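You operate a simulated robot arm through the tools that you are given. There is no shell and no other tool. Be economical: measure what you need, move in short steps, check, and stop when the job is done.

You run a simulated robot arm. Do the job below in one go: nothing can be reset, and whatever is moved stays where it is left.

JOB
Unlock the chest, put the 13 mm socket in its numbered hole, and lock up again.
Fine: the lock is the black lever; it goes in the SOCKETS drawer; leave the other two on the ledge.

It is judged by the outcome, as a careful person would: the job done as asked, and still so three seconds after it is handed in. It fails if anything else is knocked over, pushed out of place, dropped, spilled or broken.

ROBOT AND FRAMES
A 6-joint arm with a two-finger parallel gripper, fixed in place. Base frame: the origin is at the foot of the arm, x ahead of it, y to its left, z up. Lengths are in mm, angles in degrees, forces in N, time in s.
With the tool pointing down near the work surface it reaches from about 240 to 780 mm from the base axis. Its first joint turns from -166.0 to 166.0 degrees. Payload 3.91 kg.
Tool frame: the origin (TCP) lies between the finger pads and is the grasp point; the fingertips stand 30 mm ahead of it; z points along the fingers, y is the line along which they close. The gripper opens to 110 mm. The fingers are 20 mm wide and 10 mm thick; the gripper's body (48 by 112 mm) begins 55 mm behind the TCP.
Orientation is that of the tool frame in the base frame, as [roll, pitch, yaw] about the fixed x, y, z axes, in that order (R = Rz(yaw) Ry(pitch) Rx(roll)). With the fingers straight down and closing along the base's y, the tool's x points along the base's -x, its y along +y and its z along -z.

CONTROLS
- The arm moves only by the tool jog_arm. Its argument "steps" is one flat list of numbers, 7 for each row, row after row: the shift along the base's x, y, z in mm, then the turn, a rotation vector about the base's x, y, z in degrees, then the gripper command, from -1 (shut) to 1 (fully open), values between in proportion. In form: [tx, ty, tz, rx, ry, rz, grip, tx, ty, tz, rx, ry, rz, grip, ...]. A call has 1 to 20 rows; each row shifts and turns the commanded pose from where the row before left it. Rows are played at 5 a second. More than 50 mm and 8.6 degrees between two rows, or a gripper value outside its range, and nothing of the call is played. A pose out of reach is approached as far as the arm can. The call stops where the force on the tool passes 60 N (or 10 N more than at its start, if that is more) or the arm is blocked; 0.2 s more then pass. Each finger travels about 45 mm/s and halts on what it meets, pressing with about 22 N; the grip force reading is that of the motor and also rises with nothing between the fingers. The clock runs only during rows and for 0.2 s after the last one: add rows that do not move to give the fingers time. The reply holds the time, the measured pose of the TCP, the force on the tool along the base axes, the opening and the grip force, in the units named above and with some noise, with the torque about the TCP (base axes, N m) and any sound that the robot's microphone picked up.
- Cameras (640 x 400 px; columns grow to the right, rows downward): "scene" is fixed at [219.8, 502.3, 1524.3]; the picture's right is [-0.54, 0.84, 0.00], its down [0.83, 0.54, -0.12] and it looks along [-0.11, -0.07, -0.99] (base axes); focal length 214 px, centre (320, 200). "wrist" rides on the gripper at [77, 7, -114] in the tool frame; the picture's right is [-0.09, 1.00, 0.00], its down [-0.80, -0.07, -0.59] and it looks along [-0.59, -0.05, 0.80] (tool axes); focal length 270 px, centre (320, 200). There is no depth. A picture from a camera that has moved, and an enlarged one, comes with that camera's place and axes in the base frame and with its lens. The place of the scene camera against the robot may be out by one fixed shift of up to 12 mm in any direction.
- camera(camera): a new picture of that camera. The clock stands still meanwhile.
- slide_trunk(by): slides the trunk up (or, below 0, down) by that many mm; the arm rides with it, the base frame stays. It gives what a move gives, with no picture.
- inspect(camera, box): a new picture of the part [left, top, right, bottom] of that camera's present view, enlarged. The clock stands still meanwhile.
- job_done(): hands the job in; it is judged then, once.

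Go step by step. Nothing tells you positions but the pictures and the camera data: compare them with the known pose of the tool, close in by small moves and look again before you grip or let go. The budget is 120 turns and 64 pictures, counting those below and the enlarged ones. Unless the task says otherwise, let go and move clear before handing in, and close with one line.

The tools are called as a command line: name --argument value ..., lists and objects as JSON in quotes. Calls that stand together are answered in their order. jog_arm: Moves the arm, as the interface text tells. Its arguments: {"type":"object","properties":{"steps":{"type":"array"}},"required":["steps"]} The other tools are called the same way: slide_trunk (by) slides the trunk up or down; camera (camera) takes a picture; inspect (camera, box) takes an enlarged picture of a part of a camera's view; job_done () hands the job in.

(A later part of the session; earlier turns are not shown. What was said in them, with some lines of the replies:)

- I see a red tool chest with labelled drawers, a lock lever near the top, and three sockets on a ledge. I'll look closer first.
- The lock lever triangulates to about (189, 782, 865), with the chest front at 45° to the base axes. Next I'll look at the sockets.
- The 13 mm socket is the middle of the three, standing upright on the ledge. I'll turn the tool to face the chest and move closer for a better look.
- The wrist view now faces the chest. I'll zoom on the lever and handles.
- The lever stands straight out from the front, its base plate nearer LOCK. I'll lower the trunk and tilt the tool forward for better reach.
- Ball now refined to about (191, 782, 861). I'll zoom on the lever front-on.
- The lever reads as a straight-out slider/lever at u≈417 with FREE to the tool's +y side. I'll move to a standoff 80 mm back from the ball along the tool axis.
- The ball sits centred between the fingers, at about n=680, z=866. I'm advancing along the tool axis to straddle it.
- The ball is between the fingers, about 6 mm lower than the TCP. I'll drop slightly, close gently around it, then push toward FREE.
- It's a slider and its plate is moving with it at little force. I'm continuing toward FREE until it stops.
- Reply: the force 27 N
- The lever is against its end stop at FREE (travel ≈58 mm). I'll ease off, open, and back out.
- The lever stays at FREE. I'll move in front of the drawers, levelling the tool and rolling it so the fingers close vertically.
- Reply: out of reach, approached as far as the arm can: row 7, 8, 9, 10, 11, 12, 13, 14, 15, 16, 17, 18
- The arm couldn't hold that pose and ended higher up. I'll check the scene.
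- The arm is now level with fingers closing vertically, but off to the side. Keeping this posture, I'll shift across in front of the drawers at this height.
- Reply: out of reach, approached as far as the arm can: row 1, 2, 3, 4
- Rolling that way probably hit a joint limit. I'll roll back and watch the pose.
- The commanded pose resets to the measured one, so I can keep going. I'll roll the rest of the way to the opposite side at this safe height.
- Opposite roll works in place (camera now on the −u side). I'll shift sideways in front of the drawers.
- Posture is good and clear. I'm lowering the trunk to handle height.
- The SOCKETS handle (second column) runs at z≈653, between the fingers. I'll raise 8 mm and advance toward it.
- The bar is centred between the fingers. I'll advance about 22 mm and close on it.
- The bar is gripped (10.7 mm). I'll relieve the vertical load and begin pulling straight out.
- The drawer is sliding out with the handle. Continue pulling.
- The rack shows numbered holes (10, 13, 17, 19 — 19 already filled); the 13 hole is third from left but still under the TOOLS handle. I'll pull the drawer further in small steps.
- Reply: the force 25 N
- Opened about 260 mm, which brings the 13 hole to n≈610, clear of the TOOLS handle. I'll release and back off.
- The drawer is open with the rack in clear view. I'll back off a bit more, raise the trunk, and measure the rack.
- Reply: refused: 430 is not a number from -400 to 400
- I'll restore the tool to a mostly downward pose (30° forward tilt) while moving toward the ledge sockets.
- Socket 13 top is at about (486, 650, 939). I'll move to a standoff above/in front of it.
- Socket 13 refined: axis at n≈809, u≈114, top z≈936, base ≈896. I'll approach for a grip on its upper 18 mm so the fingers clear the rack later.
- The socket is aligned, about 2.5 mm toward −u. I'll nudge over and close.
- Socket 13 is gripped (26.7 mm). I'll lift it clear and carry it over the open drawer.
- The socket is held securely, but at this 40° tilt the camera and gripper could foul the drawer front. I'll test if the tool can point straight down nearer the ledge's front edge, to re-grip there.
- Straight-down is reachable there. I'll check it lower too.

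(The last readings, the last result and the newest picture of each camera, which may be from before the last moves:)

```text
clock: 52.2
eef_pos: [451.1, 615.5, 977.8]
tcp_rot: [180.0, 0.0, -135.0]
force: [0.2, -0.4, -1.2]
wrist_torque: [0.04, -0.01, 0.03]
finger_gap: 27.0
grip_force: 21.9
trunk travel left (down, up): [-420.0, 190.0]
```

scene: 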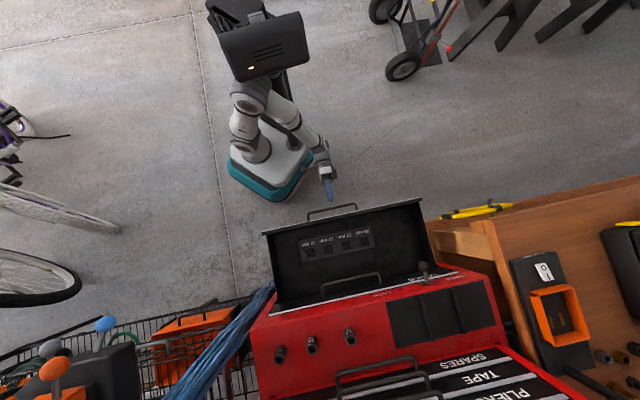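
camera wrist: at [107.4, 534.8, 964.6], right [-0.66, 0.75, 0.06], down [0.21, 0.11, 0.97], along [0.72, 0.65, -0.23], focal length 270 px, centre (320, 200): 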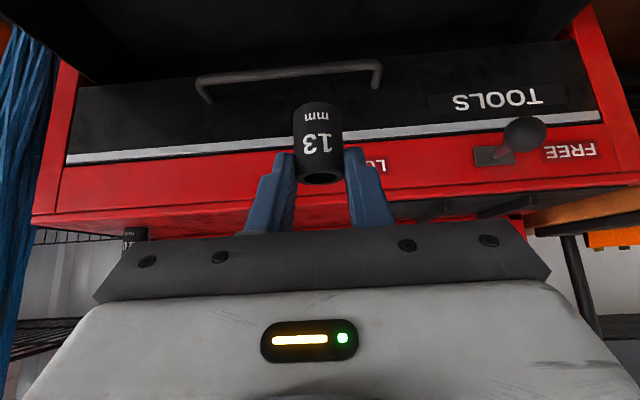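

Good. I'll re-tilt so the socket is upright, then set it down near the front of the ledge.

jog_arm --steps '[-2.5, -3.5, 22, 4.74, -4.74, 0, -1, 0, 0, 0, 4.74, -4.74, 0, -1, 0, 0, 0, 4.74, -4.74, 0, -1, 0, 0, 0, 4.74, -4.74, 0, -1, 0, 0, 0, 4.74, -4.74, 0, -1, 0, 0, 0, 4.74, -4.74, 0, -1, 0, 0, -20, 0, 0, 0, -1, 0, 0, -20, 0, 0, 0, -1]'

camera --camera "wrist"

```text
clock: 54.0
eef_pos: [452.0, 609.7, 957.5]
tcp_rot: [180.0, 40.2, -135.0]
force: [-0.1, -0.3, -1.9]
wrist_torque: [-0.02, 0.0, -0.04]
finger_gap: 26.7
grip_force: 21.5
trunk travel left (down, up): [-420.0, 190.0]
```

```text
26 pictures are left
camera wrist: at [351.3, 521.0, 998.0], right [-0.66, 0.75, 0.06], down [0.21, 0.11, 0.97], along [0.72, 0.65, -0.23], focal length 270 px, centre (320, 200)
```

wrist: 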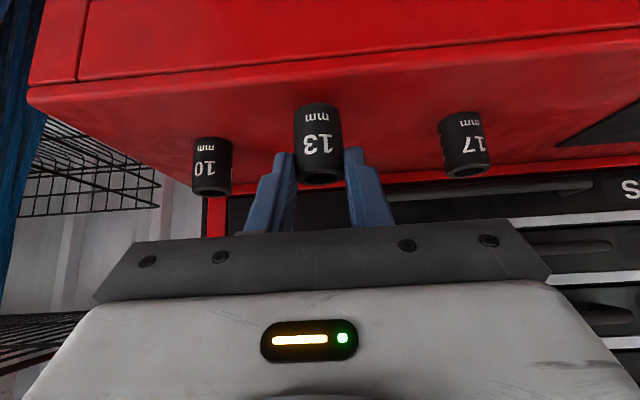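

Ledge edge is at n≈739; I'll shift 5 mm further in and lower the socket onto the ledge.

jog_arm --steps '[3.5, 3.5, 0, 0, 0, 0, -1, 0, 0, -4, 0, 0, 0, -1, 0, 0, -3, 0, 0, 0, -1, 0, 0, -2, 0, 0, 0, -1]'

```text
clock: 55.0
eef_pos: [455.7, 613.3, 949.7]
tcp_rot: [180.0, 40.0, -135.0]
force: [0.4, 0.2, -1.2]
wrist_torque: [0.02, -0.02, 0.01]
finger_gap: 27.1
grip_force: 22.1
trunk travel left (down, up): [-420.0, 190.0]
```

jog_arm --steps '[0, 0, -1, 0, 0, 0, -1, 0, 0, -0.7, 0, 0, 0, -1, 0, 0, -0.7, 0, 0, 0, -1]'

```text
clock: 55.9
eef_pos: [455.9, 614.5, 949.4]
tcp_rot: [179.9, 40.3, -135.0]
force: [0.2, 1.7, 3.3]
wrist_torque: [0.04, -0.06, 0.0]
finger_gap: 26.8
grip_force: 21.4
trunk travel left (down, up): [-420.0, 190.0]
```

Contact is felt. I'll release and back out along the tool axis, then go vertical.

jog_arm --steps '[0, 0, 0, 0, 0, 0, -0.4, 0, 0, 0, 0, 0, 0, -0.1, 0, 0, 0, 0, 0, 0, 0.1, -14, -14, 23, 0, 0, 0, 0.1, -14, -14, 23, 0, 0, 0, 0.1, -5, -5, 20, -4.74, 4.74, 0, 0.1, 0, 0, 0, -4.74, 4.74, 0, 0.1, 0, 0, 0, -4.74, 4.74, 0, 0.1, 0, 0, 0, -4.74, 4.74, 0, 0.1, 0, 0, 0, -4.74, 4.74, 0, 0.1, 0, 0, 0, -4.74, 4.74, 0, 0.1]'

camera --camera "wrist"

```text
clock: 58.2
eef_pos: [422.5, 581.6, 1015.2]
tcp_rot: [-179.9, -0.2, -135.1]
force: [0.8, -0.8, 0.2]
wrist_torque: [0.01, 0.0, -0.02]
finger_gap: 60.5
grip_force: 0.1
trunk travel left (down, up): [-420.0, 190.0]
```

```text
25 pictures are left
camera wrist: at [362.2, 531.4, 1131.0], right [-0.64, 0.77, 0.0], down [0.62, 0.52, 0.59], along [0.45, 0.38, -0.81], focal length 270 px, centre (320, 200)
```

wrist: 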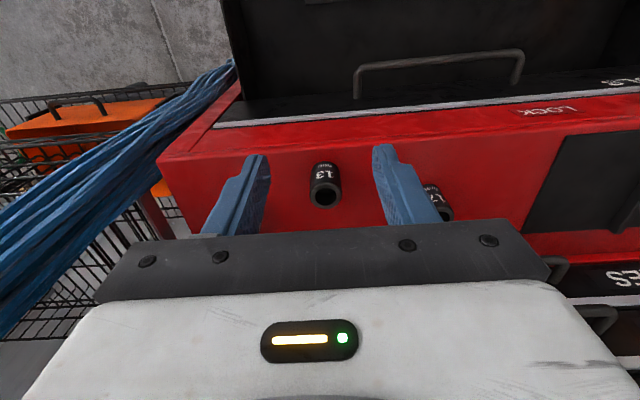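

Socket stands upright at (461, 622). I'll come straight down over it.

jog_arm --steps '[19, 20, 0, 0, 0, 0, 0, 19.5, 20, 0, 0, 0, 0, 0, 0, 0, -25, 0, 0, 0, 0, 0, 0, 0, 0, 0, 0, 0]'

camera --camera "wrist"

```text
clock: 59.2
eef_pos: [462.8, 620.7, 990.7]
tcp_rot: [-179.9, -0.1, -134.9]
force: [0.0, 0.0, -0.4]
wrist_torque: [-0.01, -0.02, -0.03]
finger_gap: 54.9
grip_force: 0.0
trunk travel left (down, up): [-420.0, 190.0]
```

```text
24 pictures are left
camera wrist: at [402.0, 571.2, 1105.5], right [-0.64, 0.77, 0.0], down [0.62, 0.52, 0.59], along [0.46, 0.38, -0.8], focal length 270 px, centre (320, 200)
```

wrist: 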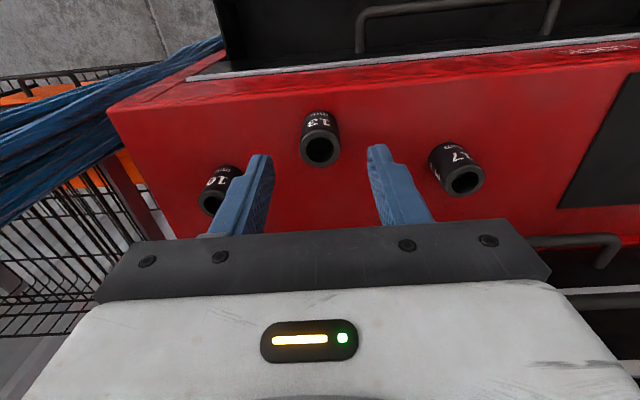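

jog_arm --steps '[1.5, 1.5, -20, 0, 0, 0, 0, 0.5, 0.5, -20, 0, 0, 0, 0, 0, 0, -3, 0, 0, 0, -0.2, 0, 0, 0, 0, 0, 0, -0.5, 0, 0, 0, 0, 0, 0, -0.8, 0, 0, 0, 0, 0, 0, -1, 0, 0, 0, 0, 0, 0, -1]'

camera --camera "wrist"

```text
clock: 60.9
eef_pos: [462.8, 622.6, 946.9]
tcp_rot: [180.0, -0.1, -135.0]
force: [0.2, 1.0, 0.3]
wrist_torque: [0.04, -0.01, -0.02]
finger_gap: 27.0
grip_force: 22.5
trunk travel left (down, up): [-420.0, 190.0]
```

```text
23 pictures are left
camera wrist: at [403.1, 573.6, 1063.4], right [-0.64, 0.77, 0.0], down [0.62, 0.52, 0.59], along [0.46, 0.38, -0.8], focal length 270 px, centre (320, 200)
```

wrist: 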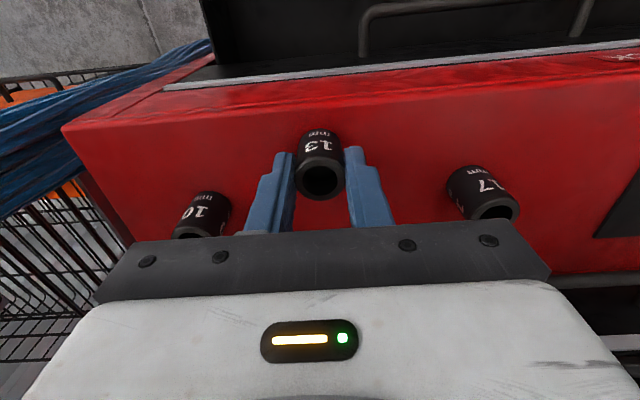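

Re-gripped vertically. I'll lift and carry it over the 13 mm hole.

jog_arm --steps '[0, 0, 20, 0, 0, 0, -1, 0, 0, 40, 0, 0, 0, -1, -45, -15, 0, 0, 0, 0, -1, -45, 0, 0, 0, 0, 0, -1, -45, 0, 0, 0, 0, 0, -1, -45, 5, 0, 0, 0, 0, -1, -45, 10, -20, 0, 0, 0, -1, -18, 10, -40, 0, 0, 0, -1, 0, 0, -45, 0, 0, 0, -1, 0, 0, -45, 0, 0, 0, -1]'

camera --camera "wrist"

```text
refused: row 7 steps farther than a row can; nothing moved
```

```text
22 pictures are left
camera wrist: at [403.1, 573.6, 1063.4], right [-0.64, 0.77, 0.0], down [0.62, 0.52, 0.59], along [0.46, 0.38, -0.8], focal length 270 px, centre (320, 200)
```

wrist: 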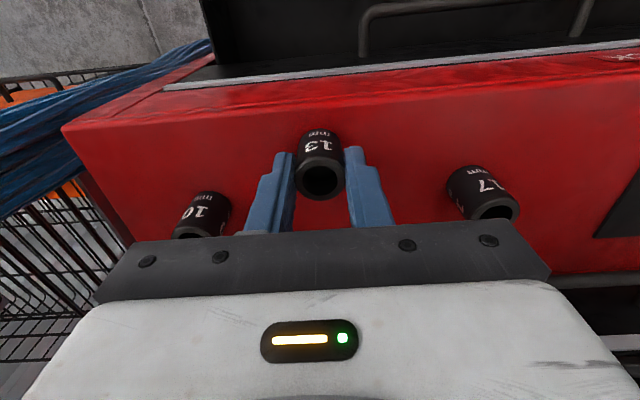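

One row was slightly too long and nothing moved; I'll resend it with shorter rows.

jog_arm --steps '[0, 0, 20, 0, 0, 0, -1, 0, 0, 40, 0, 0, 0, -1, -45, -15, 0, 0, 0, 0, -1, -45, 0, 0, 0, 0, 0, -1, -45, 0, 0, 0, 0, 0, -1, -45, 5, 0, 0, 0, 0, -1, -45, 10, -10, 0, 0, 0, -1, -18, 10, -40, 0, 0, 0, -1, 0, 0, -45, 0, 0, 0, -1, 0, 0, -45, 0, 0, 0, -1]'

camera --camera "wrist"

```text
clock: 63.0
eef_pos: [217.1, 632.8, 867.6]
tcp_rot: [179.9, 0.0, -135.0]
force: [-0.1, 0.0, -1.2]
wrist_torque: [-0.01, 0.02, 0.03]
finger_gap: 27.2
grip_force: 22.3
trunk travel left (down, up): [-420.0, 190.0]
```

```text
21 pictures are left
camera wrist: at [157.4, 582.6, 983.0], right [-0.64, 0.77, 0.0], down [0.62, 0.52, 0.59], along [0.46, 0.38, -0.8], focal length 270 px, centre (320, 200)
```

wrist: 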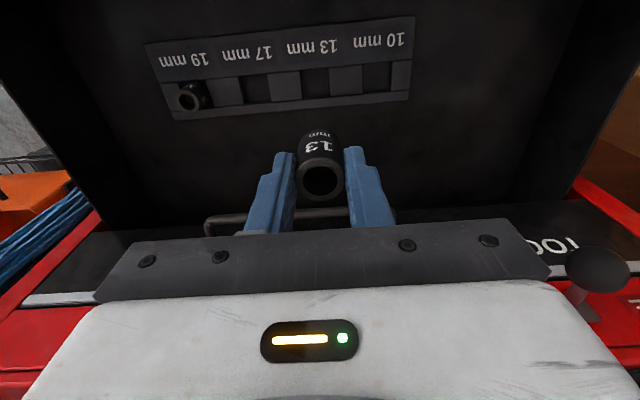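

inspect --camera "wrist" --box '[140, 0, 428, 180]'

```text
2.22 times, centred on (284, 90) of wrist
camera zoom: at [157.4, 582.6, 983.0], right [-0.64, 0.77, 0.0], down [0.62, 0.52, 0.59], along [0.46, 0.38, -0.8], focal length 601 px, centre (400, 444)
```

zoom: 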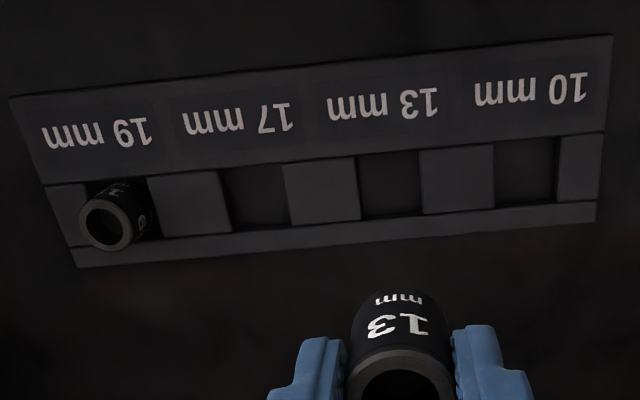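

The 13 hole is roughly at n≈600, u≈287, rack top z≈650; the 19 socket sticks up out of its hole. I'll descend part way and re-measure.

jog_arm --steps '[4, -4, -45, 0, 0, 0, -1, 0, 0, -45, 0, 0, 0, -1]'

inspect --camera "wrist" --box '[180, 20, 468, 200]'

```text
clock: 63.6
eef_pos: [223.6, 628.7, 775.8]
tcp_rot: [180.0, -0.1, -135.0]
force: [0.9, 0.8, -0.6]
wrist_torque: [-0.01, -0.02, 0.02]
finger_gap: 27.2
grip_force: 21.6
trunk travel left (down, up): [-420.0, 190.0]
```

```text
2.22 times, centred on (324, 110) of wrist
camera zoom: at [163.8, 578.1, 891.5], right [-0.64, 0.77, 0.0], down [0.62, 0.52, 0.59], along [0.46, 0.38, -0.8], focal length 601 px, centre (311, 400)
```

zoom: 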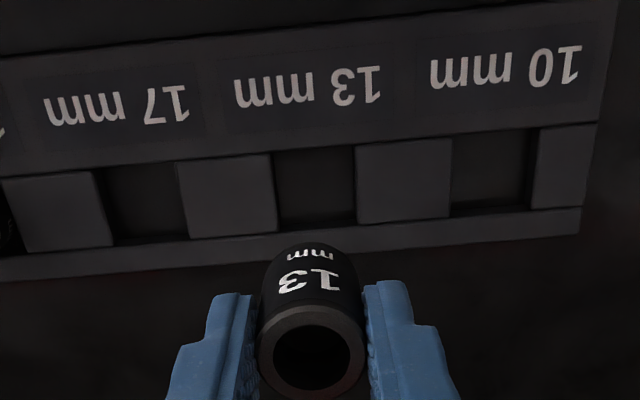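

Hole 13 center refined: n≈602, u≈287, rim z≈642, about 34×32 mm; the socket is already over it. I'll lower until its base is just above the rim and look.

jog_arm --steps '[0, 0, -35, 0, 0, 0, -1, 0, 0, -33, 0, 0, 0, -1]'

inspect --camera "wrist" --box '[210, 60, 434, 200]'

```text
clock: 64.2
eef_pos: [221.2, 630.2, 707.7]
tcp_rot: [179.9, -0.1, -135.0]
force: [-0.3, -1.1, -1.0]
wrist_torque: [0.03, -0.06, 0.0]
finger_gap: 26.9
grip_force: 22.4
trunk travel left (down, up): [-420.0, 190.0]
```

```text
2.86 times, centred on (322, 130) of wrist
camera zoom: at [161.0, 580.6, 823.7], right [-0.64, 0.77, 0.0], down [0.62, 0.52, 0.59], along [0.46, 0.38, -0.8], focal length 772 px, centre (314, 400)
```

zoom: 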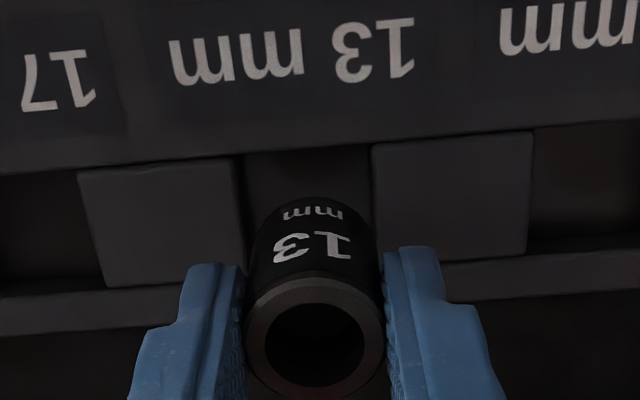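

Socket base is about 15–25 mm above the rim. A small correction of ~2 mm, lower another 14 mm, and look again.

jog_arm --steps '[1.8, -0.4, -7, 0, 0, 0, -1, 0, 0, -7, 0, 0, 0, -1]'

inspect --camera "wrist" --box '[210, 80, 434, 220]'

```text
clock: 64.8
eef_pos: [223.3, 630.1, 694.6]
tcp_rot: [180.0, -0.1, -135.0]
force: [-1.1, -0.1, -1.1]
wrist_torque: [-0.04, -0.01, 0.03]
finger_gap: 26.4
grip_force: 22.3
trunk travel left (down, up): [-420.0, 190.0]
```

```text
2.86 times, centred on (322, 150) of wrist
camera zoom: at [163.3, 579.8, 811.2], right [-0.64, 0.77, 0.0], down [0.62, 0.52, 0.59], along [0.46, 0.38, -0.8], focal length 772 px, centre (314, 343)
```

zoom: 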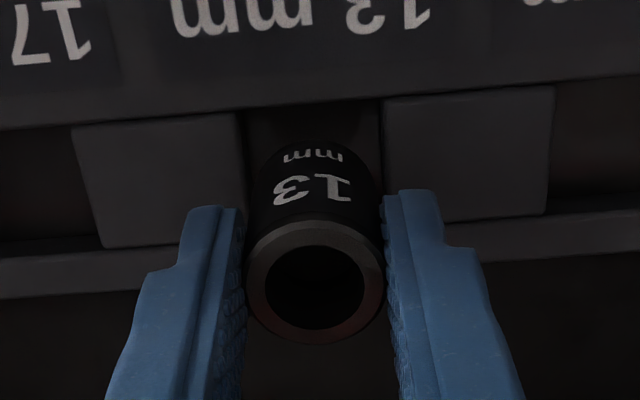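

Using two views the rim is at z≈630 and the hole centre at n≈606, u≈286.5. I'll correct by +3 mm n, −1 mm u and lower gently into it.

jog_arm --steps '[2.8, 1.4, 0, 0, 0, 0, -1, 0, 0, -6, 0, 0, 0, -1, 0, 0, -5, 0, 0, 0, -1, 0, 0, -4, 0, 0, 0, -1, 0, 0, -3, 0, 0, 0, -1]'

inspect --camera "wrist" --box '[210, 80, 434, 220]'

```text
clock: 66.0
eef_pos: [228.2, 630.6, 677.4]
tcp_rot: [-180.0, 0.0, -134.9]
force: [-0.1, 0.4, -1.5]
wrist_torque: [-0.02, -0.04, 0.04]
finger_gap: 26.9
grip_force: 21.9
trunk travel left (down, up): [-420.0, 190.0]
```

```text
2.86 times, centred on (322, 150) of wrist
camera zoom: at [168.1, 580.8, 793.1], right [-0.64, 0.77, 0.0], down [0.62, 0.52, 0.59], along [0.46, 0.38, -0.8], focal length 772 px, centre (314, 343)
```

zoom: 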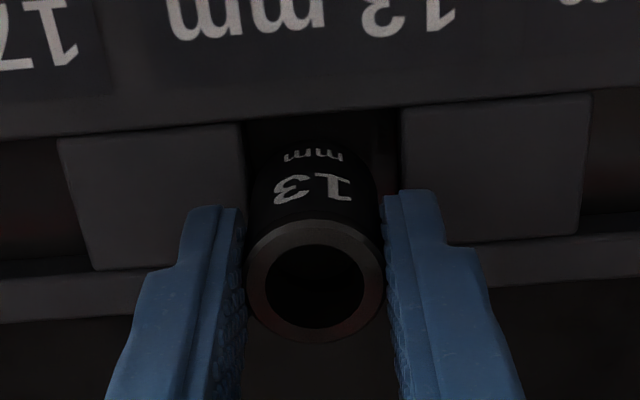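

No contact yet, and the socket appears about 2 mm left of the hole centre. I'll correct and continue down.

jog_arm --steps '[-1.3, 1.3, 0, 0, 0, 0, -1, 0, 0, -3, 0, 0, 0, -1, 0, 0, -3, 0, 0, 0, -1]'

inspect --camera "wrist" --box '[210, 80, 434, 220]'

```text
clock: 66.8
eef_pos: [226.3, 632.5, 671.7]
tcp_rot: [180.0, 0.1, -135.0]
force: [-0.2, 0.0, -0.9]
wrist_torque: [0.02, 0.0, -0.01]
finger_gap: 26.7
grip_force: 21.7
trunk travel left (down, up): [-420.0, 190.0]
```

```text
2.86 times, centred on (322, 150) of wrist
camera zoom: at [166.3, 582.1, 787.1], right [-0.64, 0.77, 0.0], down [0.62, 0.52, 0.59], along [0.46, 0.38, -0.8], focal length 772 px, centre (314, 343)
```

zoom: 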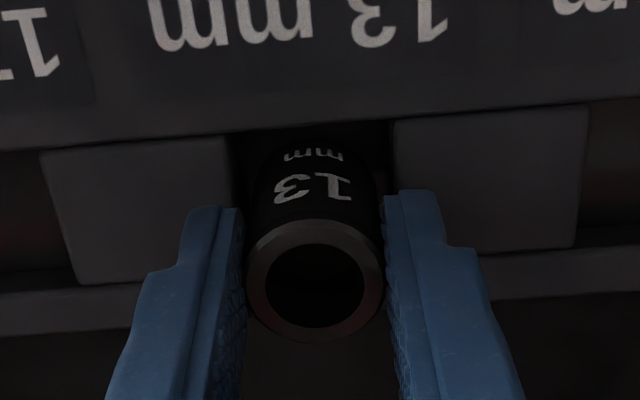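

Centred and inside the hole. Continue down in small steps, watching force.

jog_arm --steps '[0, 0, -3, 0, 0, 0, -1, 0, 0, -3, 0, 0, 0, -1]'

```text
clock: 67.5
eef_pos: [226.0, 632.3, 669.1]
tcp_rot: [179.9, 0.2, -135.0]
force: [3.1, -1.3, 16.6]
wrist_torque: [-0.2, -0.2, 0.02]
finger_gap: 26.7
grip_force: 22.4
trunk travel left (down, up): [-420.0, 190.0]
```

Contact at base z≈618. I'll check whether it's seated on the hole floor.

inspect --camera "wrist" --box '[60, 40, 444, 280]'

inspect --camera "wrist" --box '[265, 95, 377, 165]'

```text
1.67 times, centred on (252, 160) of wrist
camera zoom: at [166.7, 582.1, 784.3], right [-0.64, 0.77, 0.0], down [0.62, 0.51, 0.6], along [0.46, 0.39, -0.8], focal length 450 px, centre (433, 267)
```

zoom: 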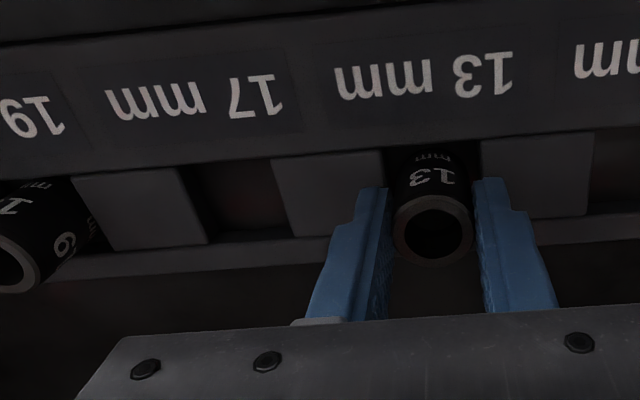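

```text
5.71 times, centred on (321, 130) of wrist
camera zoom: at [166.7, 582.1, 784.3], right [-0.64, 0.77, 0.0], down [0.62, 0.51, 0.6], along [0.46, 0.39, -0.8], focal length 1544 px, centre (314, 600)
```

zoom: 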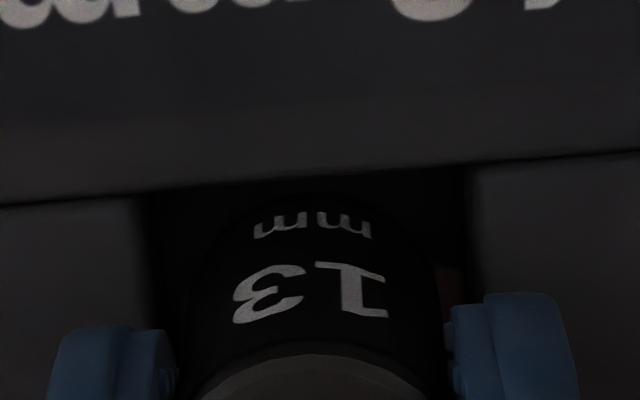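

It sits level with the neighbouring 19 socket, with its lower text in the hole the same way, so it's seated. I'll relieve the pressure, open gently, and raise.

jog_arm --steps '[0, 0, 1, 0, 0, 0, -0.8, 0, 0, 0, 0, 0, 0, -0.4, 0, 0, 0, 0, 0, 0, -0.2, 0, 0, 0, 0, 0, 0, -0.2, 0, 0, 20, 0, 0, 0, -0.2, 0, 0, 40, 0, 0, 0, -0.2, 0, 0, 45, 0, 0, 0, -0.2]'

inspect --camera "wrist" --box '[160, 20, 448, 200]'

```text
clock: 69.0
eef_pos: [228.5, 624.8, 771.8]
tcp_rot: [-180.0, 0.0, -134.9]
force: [-1.2, -0.3, 0.2]
wrist_torque: [-0.01, 0.01, 0.02]
finger_gap: 44.1
grip_force: 0.0
trunk travel left (down, up): [-420.0, 190.0]
```

```text
2.22 times, centred on (304, 110) of wrist
camera zoom: at [169.3, 575.5, 887.7], right [-0.64, 0.77, 0.0], down [0.62, 0.52, 0.59], along [0.46, 0.38, -0.8], focal length 601 px, centre (356, 400)
```

zoom: 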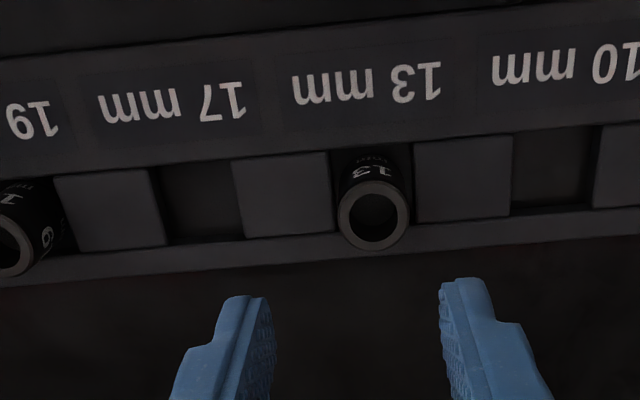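

The 13 mm socket is standing in its labelled hole. Next I'll close the drawer: rise, move out in front, and level the tool with closed fingers to push the front panel.

jog_arm --steps '[0, 0, 45, 0, 0, 0, -0.2, 0, 0, 45, 0, 0, 0, -1, 0, 0, 45, 0, 0, 0, -1, -12, -15, 15, 0, 0, 0, -1, -12, -15, 0, 5.3, -5.3, 0, -1, -12, -15, 0, 5.3, -5.3, 0, -1, -12, -15, 0, 5.3, -5.3, 0, -1, -12, -15, 0, 5.3, -5.3, 0, -1, -12, -15, 0, 5.3, -5.3, 0, -1, -12, -15, 0, 5.3, -5.3, 0, -1, -12, -15, 0, 5.3, -5.3, 0, -1, -12, -15, 0, 5.3, -5.3, 0, -1, 0, 0, 0, 5.3, -5.3, 0, -1, 0, 0, 0, 5.3, -5.3, 0, -1]'

```text
clock: 72.0
eef_pos: [118.3, 497.5, 921.2]
tcp_rot: [179.7, 75.0, -135.1]
force: [-0.1, 0.1, 0.2]
wrist_torque: [-0.02, -0.02, -0.01]
finger_gap: 0.1
grip_force: 21.9
trunk travel left (down, up): [-420.0, 190.0]
```

jog_arm --steps '[-7, -7, 0, 0, 0, 0, -1, -7, -7, 0, 0, 0, 0, -1]'

slide_trunk --by -200

camera --camera "wrist"

```text
clock: 72.7
eef_pos: [104.9, 483.3, 920.6]
tcp_rot: [180.0, 74.9, -135.0]
force: [-0.8, 0.8, 0.6]
wrist_torque: [-0.01, 0.01, 0.0]
finger_gap: 0.1
grip_force: 22.1
trunk travel left (down, up): [-420.0, 190.0]
```

```text
clock: 74.8
eef_pos: [105.3, 481.3, 720.4]
tcp_rot: [-180.0, 74.9, -134.9]
force: [-0.2, 0.5, 0.4]
wrist_torque: [-0.02, 0.0, -0.01]
finger_gap: 0.0
grip_force: 21.9
trunk travel left (down, up): [-220.0, 390.0]
```

```text
11 pictures are left
camera wrist: at [7.1, 395.0, 677.4], right [-0.69, 0.72, 0.09], down [-0.21, -0.31, 0.93], along [0.7, 0.62, 0.36], focal length 270 px, centre (320, 200)
```

wrist: 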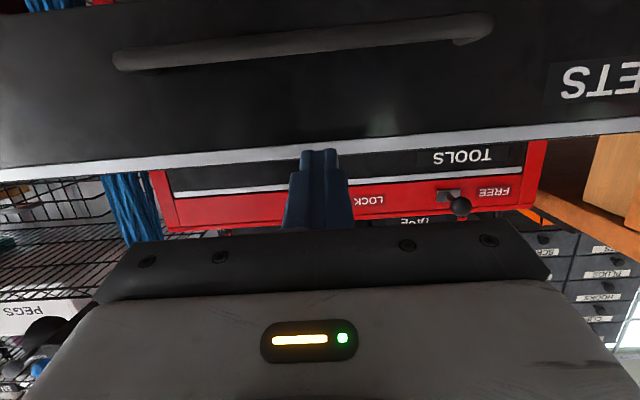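

I'm above the handle bar and in front of the panel. I'll lower 30 mm and push the drawer in along n.

jog_arm --steps '[0, 0, -15, 0, 0, 0, -1, 0, 0, -15, 0, 0, 0, -1, 10, 10, 0, 0, 0, 0, -1, 10, 10, 0, 0, 0, 0, -1, 12, 12, 0, 0, 0, 0, -1, 12, 12, 0, 0, 0, 0, -1, 12, 12, 0, 0, 0, 0, -1]'

```text
clock: 76.4
eef_pos: [160.4, 538.4, 691.7]
tcp_rot: [179.9, 74.9, -135.3]
force: [-0.5, -0.1, -0.4]
wrist_torque: [0.01, 0.03, -0.01]
finger_gap: 0.2
grip_force: 22.4
trunk travel left (down, up): [-220.0, 390.0]
```

camera --camera "scene"

```text
10 pictures are left
```

scene: 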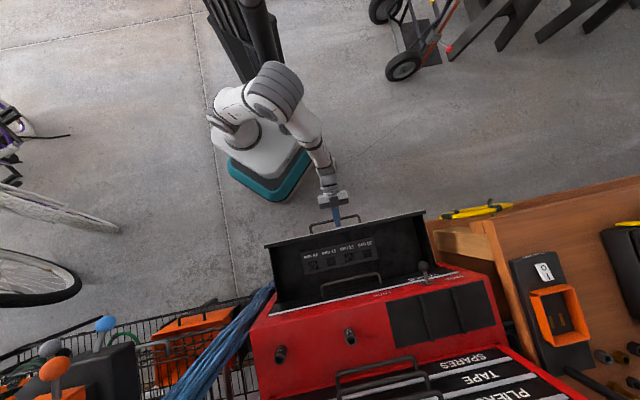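

The drawer is being pushed in smoothly. Continue at a gentle speed.

jog_arm --steps '[11, 11, 0, 0, 0, 0, -1, 11, 11, 0, 0, 0, 0, -1, 11, 11, 0, 0, 0, 0, -1, 11, 11, 0, 0, 0, 0, -1, 11, 11, 0, 0, 0, 0, -1, 11, 11, 0, 0, 0, 0, -1, 11, 11, 0, 0, 0, 0, -1, 11, 11, 0, 0, 0, 0, -1, 11, 11, 0, 0, 0, 0, -1]'

```text
clock: 78.4
eef_pos: [260.7, 638.6, 691.1]
tcp_rot: [180.0, 74.9, -135.0]
force: [0.5, 0.1, 0.2]
wrist_torque: [0.0, 0.03, -0.02]
finger_gap: 0.0
grip_force: 22.0
trunk travel left (down, up): [-220.0, 390.0]
```

jog_arm --steps '[10, 10, 0, 0, 0, 0, -1, 10, 10, 0, 0, 0, 0, -1, 8, 8, 0, 0, 0, 0, -1, 6, 6, 0, 0, 0, 0, -1, 4, 4, 0, 0, 0, 0, -1, 3, 3, 0, 0, 0, 0, -1, 3, 3, 0, 0, 0, 0, -1]'

```text
clock: 80.0
eef_pos: [305.2, 681.9, 690.6]
tcp_rot: [179.9, 74.9, -135.1]
force: [-0.2, 0.7, -0.6]
wrist_torque: [0.0, 0.0, 0.02]
finger_gap: 0.0
grip_force: 22.1
trunk travel left (down, up): [-220.0, 390.0]
```

jog_arm --steps '[2, 2, 0, 0, 0, 0, -1, 2, 2, 0, 0, 0, 0, -1, 2, 2, 0, 0, 0, 0, -1, 2, 2, 0, 0, 0, 0, -1]'

```text
clock: 81.0
eef_pos: [312.4, 690.1, 689.7]
tcp_rot: [-180.0, 74.9, -135.0]
force: [0.8, 0.5, 0.1]
wrist_torque: [0.03, 0.0, 0.03]
finger_gap: 0.0
grip_force: 22.1
trunk travel left (down, up): [-220.0, 390.0]
```

jog_arm --steps '[1.5, 1.5, 0, 0, 0, 0, -1, 1.5, 1.5, 0, 0, 0, 0, -1, 1.5, 1.5, 0, 0, 0, 0, -1, 1.5, 1.5, 0, 0, 0, 0, -1]'

camera --camera "wrist"

```text
clock: 81.8
eef_pos: [311.6, 690.2, 689.6]
tcp_rot: [-179.8, 74.7, -134.8]
force: [-17.8, -25.9, 10.1]
wrist_torque: [0.32, -0.23, -0.2]
finger_gap: 0.2
grip_force: 21.8
trunk travel left (down, up): [-220.0, 390.0]
stopped in row 3: the force on the tool passed its limit at 65 N (the readings are from after the stop); the commanded pose is now the measured one
```

```text
9 pictures are left
camera wrist: at [213.9, 602.0, 647.3], right [-0.69, 0.72, 0.08], down [-0.2, -0.3, 0.93], along [0.7, 0.62, 0.36], focal length 270 px, centre (320, 200)
```

wrist: 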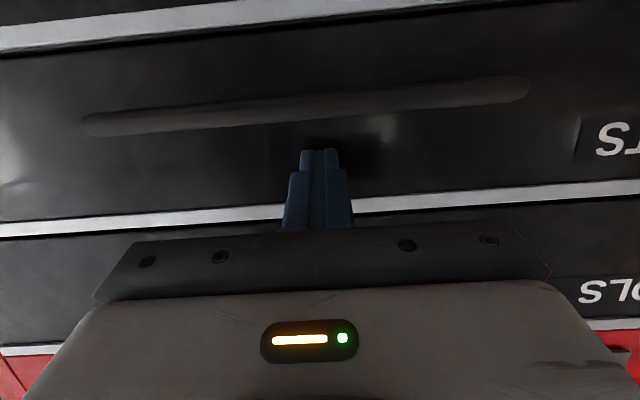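

The drawer hit its stop and its face is flush, so it is fully closed. I'll back off, raise the trunk, and return to the lever.

jog_arm --steps '[-20, -20, 0, 0, 0, 0, -1, -22, -22, 0, 0, 0, 0, -1, -22, -22, 0, 0, 0, 0, -1]'

slide_trunk --by 210

jog_arm --steps '[-28, 30, 4, -5.3, 5.3, 0, 0, -28, 30, 4, -5.3, 5.3, 0, 0.1, -28, 30, 4, -5.3, 5.3, 0, 0.1, -28, 30, 4, -5.3, 5.3, 0, 0.1, -28, 30, 4, 0, 0, 0, 0.1]'

camera --camera "wrist"

```text
clock: 82.6
eef_pos: [252.2, 629.0, 685.7]
tcp_rot: [-179.7, 74.4, -134.8]
force: [0.1, -0.4, -0.7]
wrist_torque: [0.0, 0.02, -0.05]
finger_gap: 0.0
grip_force: 22.2
trunk travel left (down, up): [-220.0, 390.0]
```

```text
clock: 84.8
eef_pos: [252.0, 628.8, 894.3]
tcp_rot: [-179.6, 74.4, -134.7]
force: [0.3, 0.8, 0.3]
wrist_torque: [-0.03, -0.02, -0.01]
finger_gap: 0.0
grip_force: 22.1
trunk travel left (down, up): [-430.0, 180.0]
```

```text
clock: 86.0
eef_pos: [107.1, 780.5, 915.8]
tcp_rot: [-179.9, 44.5, -134.8]
force: [-0.2, -0.9, 0.1]
wrist_torque: [-0.01, 0.02, 0.01]
finger_gap: 60.6
grip_force: 0.0
trunk travel left (down, up): [-430.0, 180.0]
```

```text
8 pictures are left
camera wrist: at [6.6, 688.6, 945.1], right [-0.66, 0.75, 0.06], down [0.16, 0.06, 0.99], along [0.73, 0.66, -0.16], focal length 270 px, centre (320, 200)
```

wrist: 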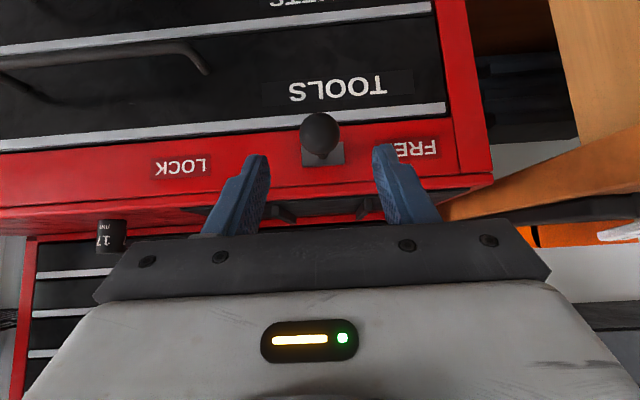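

The lever is centred between the fingers. I'll advance around the ball, close loosely, and push toward LOCK.

jog_arm --steps '[12, 12, -18, 0, 0, 0, 0.1, 12, 12, -18, 0, 0, 0, 0, 12, 12, -17, 0, 0, 0, -0.1, 0, 0, 0, 0, 0, 0, -0.32, 0, 0, 0, 0, 0, 0, -0.32, 7, -7, 0, 0, 0, 0, -0.32, 7, -7, 0, 0, 0, 0, -0.32, 7, -7, 0, 0, 0, 0, -0.32, 7, -7, 0, 0, 0, 0, -0.32, 6, -6, 0, 0, 0, 0, -0.32]'

```text
clock: 88.2
eef_pos: [183.7, 779.6, 861.0]
tcp_rot: [-179.9, 44.5, -135.0]
force: [2.4, -3.0, -0.2]
wrist_torque: [-0.04, 0.04, -0.04]
finger_gap: 39.0
grip_force: 1.4
trunk travel left (down, up): [-430.0, 180.0]
```

jog_arm --steps '[3, -3, 0, 0, 0, 0, -0.32, 3, -3, 0, 0, 0, 0, -0.32, 3, -3, 0, 0, 0, 0, -0.32, 2, -2, 0, 0, 0, 0, -0.32]'

camera --camera "wrist"

```text
clock: 89.2
eef_pos: [190.0, 770.6, 861.2]
tcp_rot: [-179.9, 44.4, -134.8]
force: [-7.8, 4.3, -2.3]
wrist_torque: [-0.06, -0.01, 0.1]
finger_gap: 41.7
grip_force: 4.5
trunk travel left (down, up): [-430.0, 180.0]
```

```text
7 pictures are left
camera wrist: at [89.9, 679.0, 890.2], right [-0.66, 0.75, 0.06], down [0.16, 0.06, 0.99], along [0.73, 0.66, -0.16], focal length 270 px, centre (320, 200)
```

wrist: 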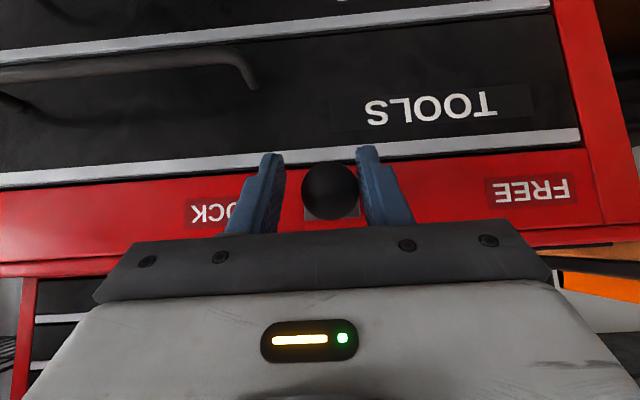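

jog_arm --steps '[2, -2, 0, 0, 0, 0, -0.32, 2, -2, 0, 0, 0, 0, -0.32]'

```text
clock: 89.8
eef_pos: [194.3, 766.7, 860.9]
tcp_rot: [180.0, 44.5, -134.7]
force: [-14.9, 20.3, -1.6]
wrist_torque: [-0.17, 0.09, 0.14]
finger_gap: 49.9
grip_force: 12.0
trunk travel left (down, up): [-430.0, 180.0]
```

The lever is against its LOCK stop with the same force signature as at FREE. I'll ease off, open, back out and check.

jog_arm --steps '[-5, 5, 0, 0, 0, 0, 0, 0, 0, 0, 0, 0, 0, 0.1, 0, 0, 0, 0, 0, 0, 0.1, -20, -20, 28, 0, 0, 0, 0.1, -20, -20, 28, 0, 0, 0, 0.1, -30, -30, 20, 0, 0, 0, 0.1]'

camera --camera "wrist"

camera --camera "scene"

```text
clock: 91.2
eef_pos: [120.2, 702.3, 940.2]
tcp_rot: [-179.9, 44.4, -134.9]
force: [0.2, 0.3, -0.4]
wrist_torque: [-0.04, -0.02, 0.01]
finger_gap: 60.5
grip_force: 0.1
trunk travel left (down, up): [-430.0, 180.0]
```

```text
6 pictures are left
camera wrist: at [19.7, 610.8, 967.7], right [-0.66, 0.75, 0.06], down [0.16, 0.06, 0.99], along [0.73, 0.66, -0.16], focal length 270 px, centre (320, 200)
```

wrist: 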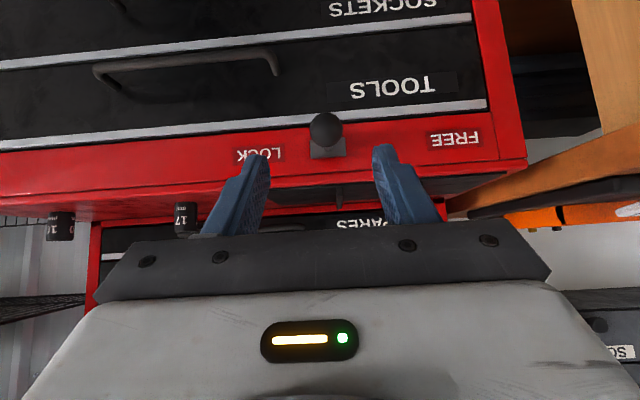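

```text
5 pictures are left
```

scene: 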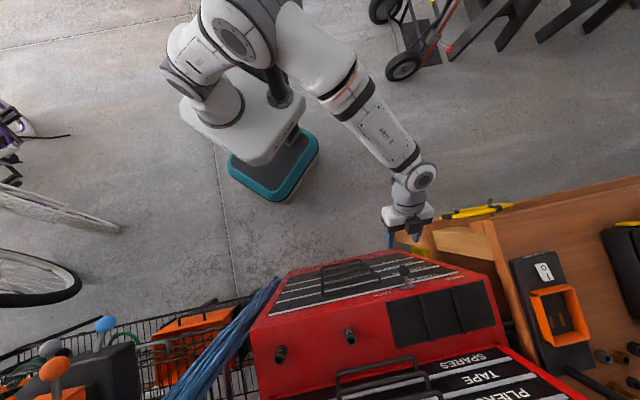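

The two other sockets stand untouched and the drawers are shut. One last zoom to compare the lever with its original LOCK position.

inspect --camera "scene" --box '[360, 240, 520, 340]'

inspect --camera "scene" --box '[260, 250, 420, 350]'

```text
4.00 times, centred on (440, 290) of scene
camera zoom: at [219.8, 502.3, 1524.3], right [-0.54, 0.84, 0.0], down [0.83, 0.54, -0.12], along [-0.11, -0.07, -0.99], focal length 858 px, centre (-160, -160)
```

zoom: 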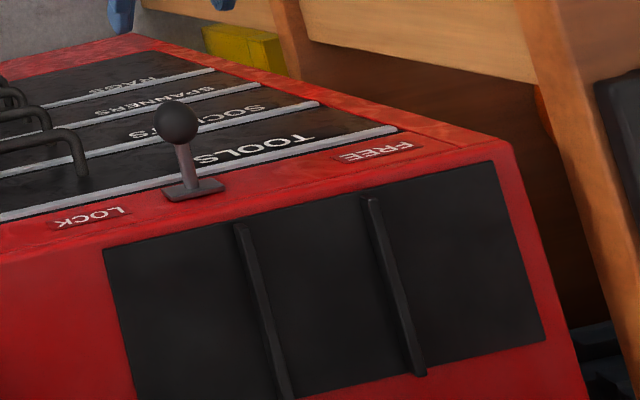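

```text
4.00 times, centred on (340, 300) of scene
camera zoom: at [219.8, 502.3, 1524.3], right [-0.54, 0.84, 0.0], down [0.83, 0.54, -0.12], along [-0.11, -0.07, -0.99], focal length 858 px, centre (240, -200)
```

zoom: 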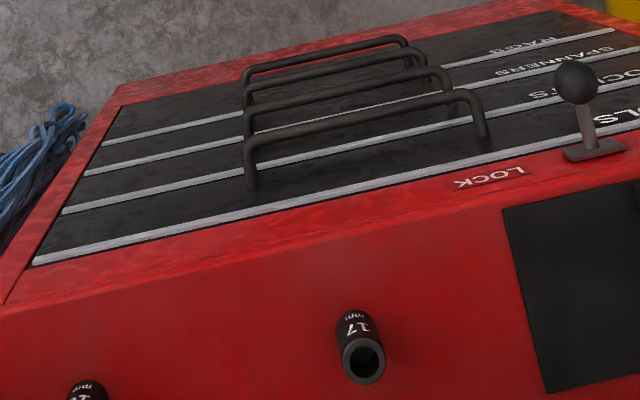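

The lever is back exactly at its original LOCK position, the SOCKETS drawer is flush, and the other two sockets are in place, so I'm handing it in.

job_done

```text
The job is handed in.
```

The 13 mm socket is in its numbered hole in the SOCKETS drawer. The drawer is shut, the lever is back on LOCK, and the 10 mm and 17 mm sockets are still on the ledge.
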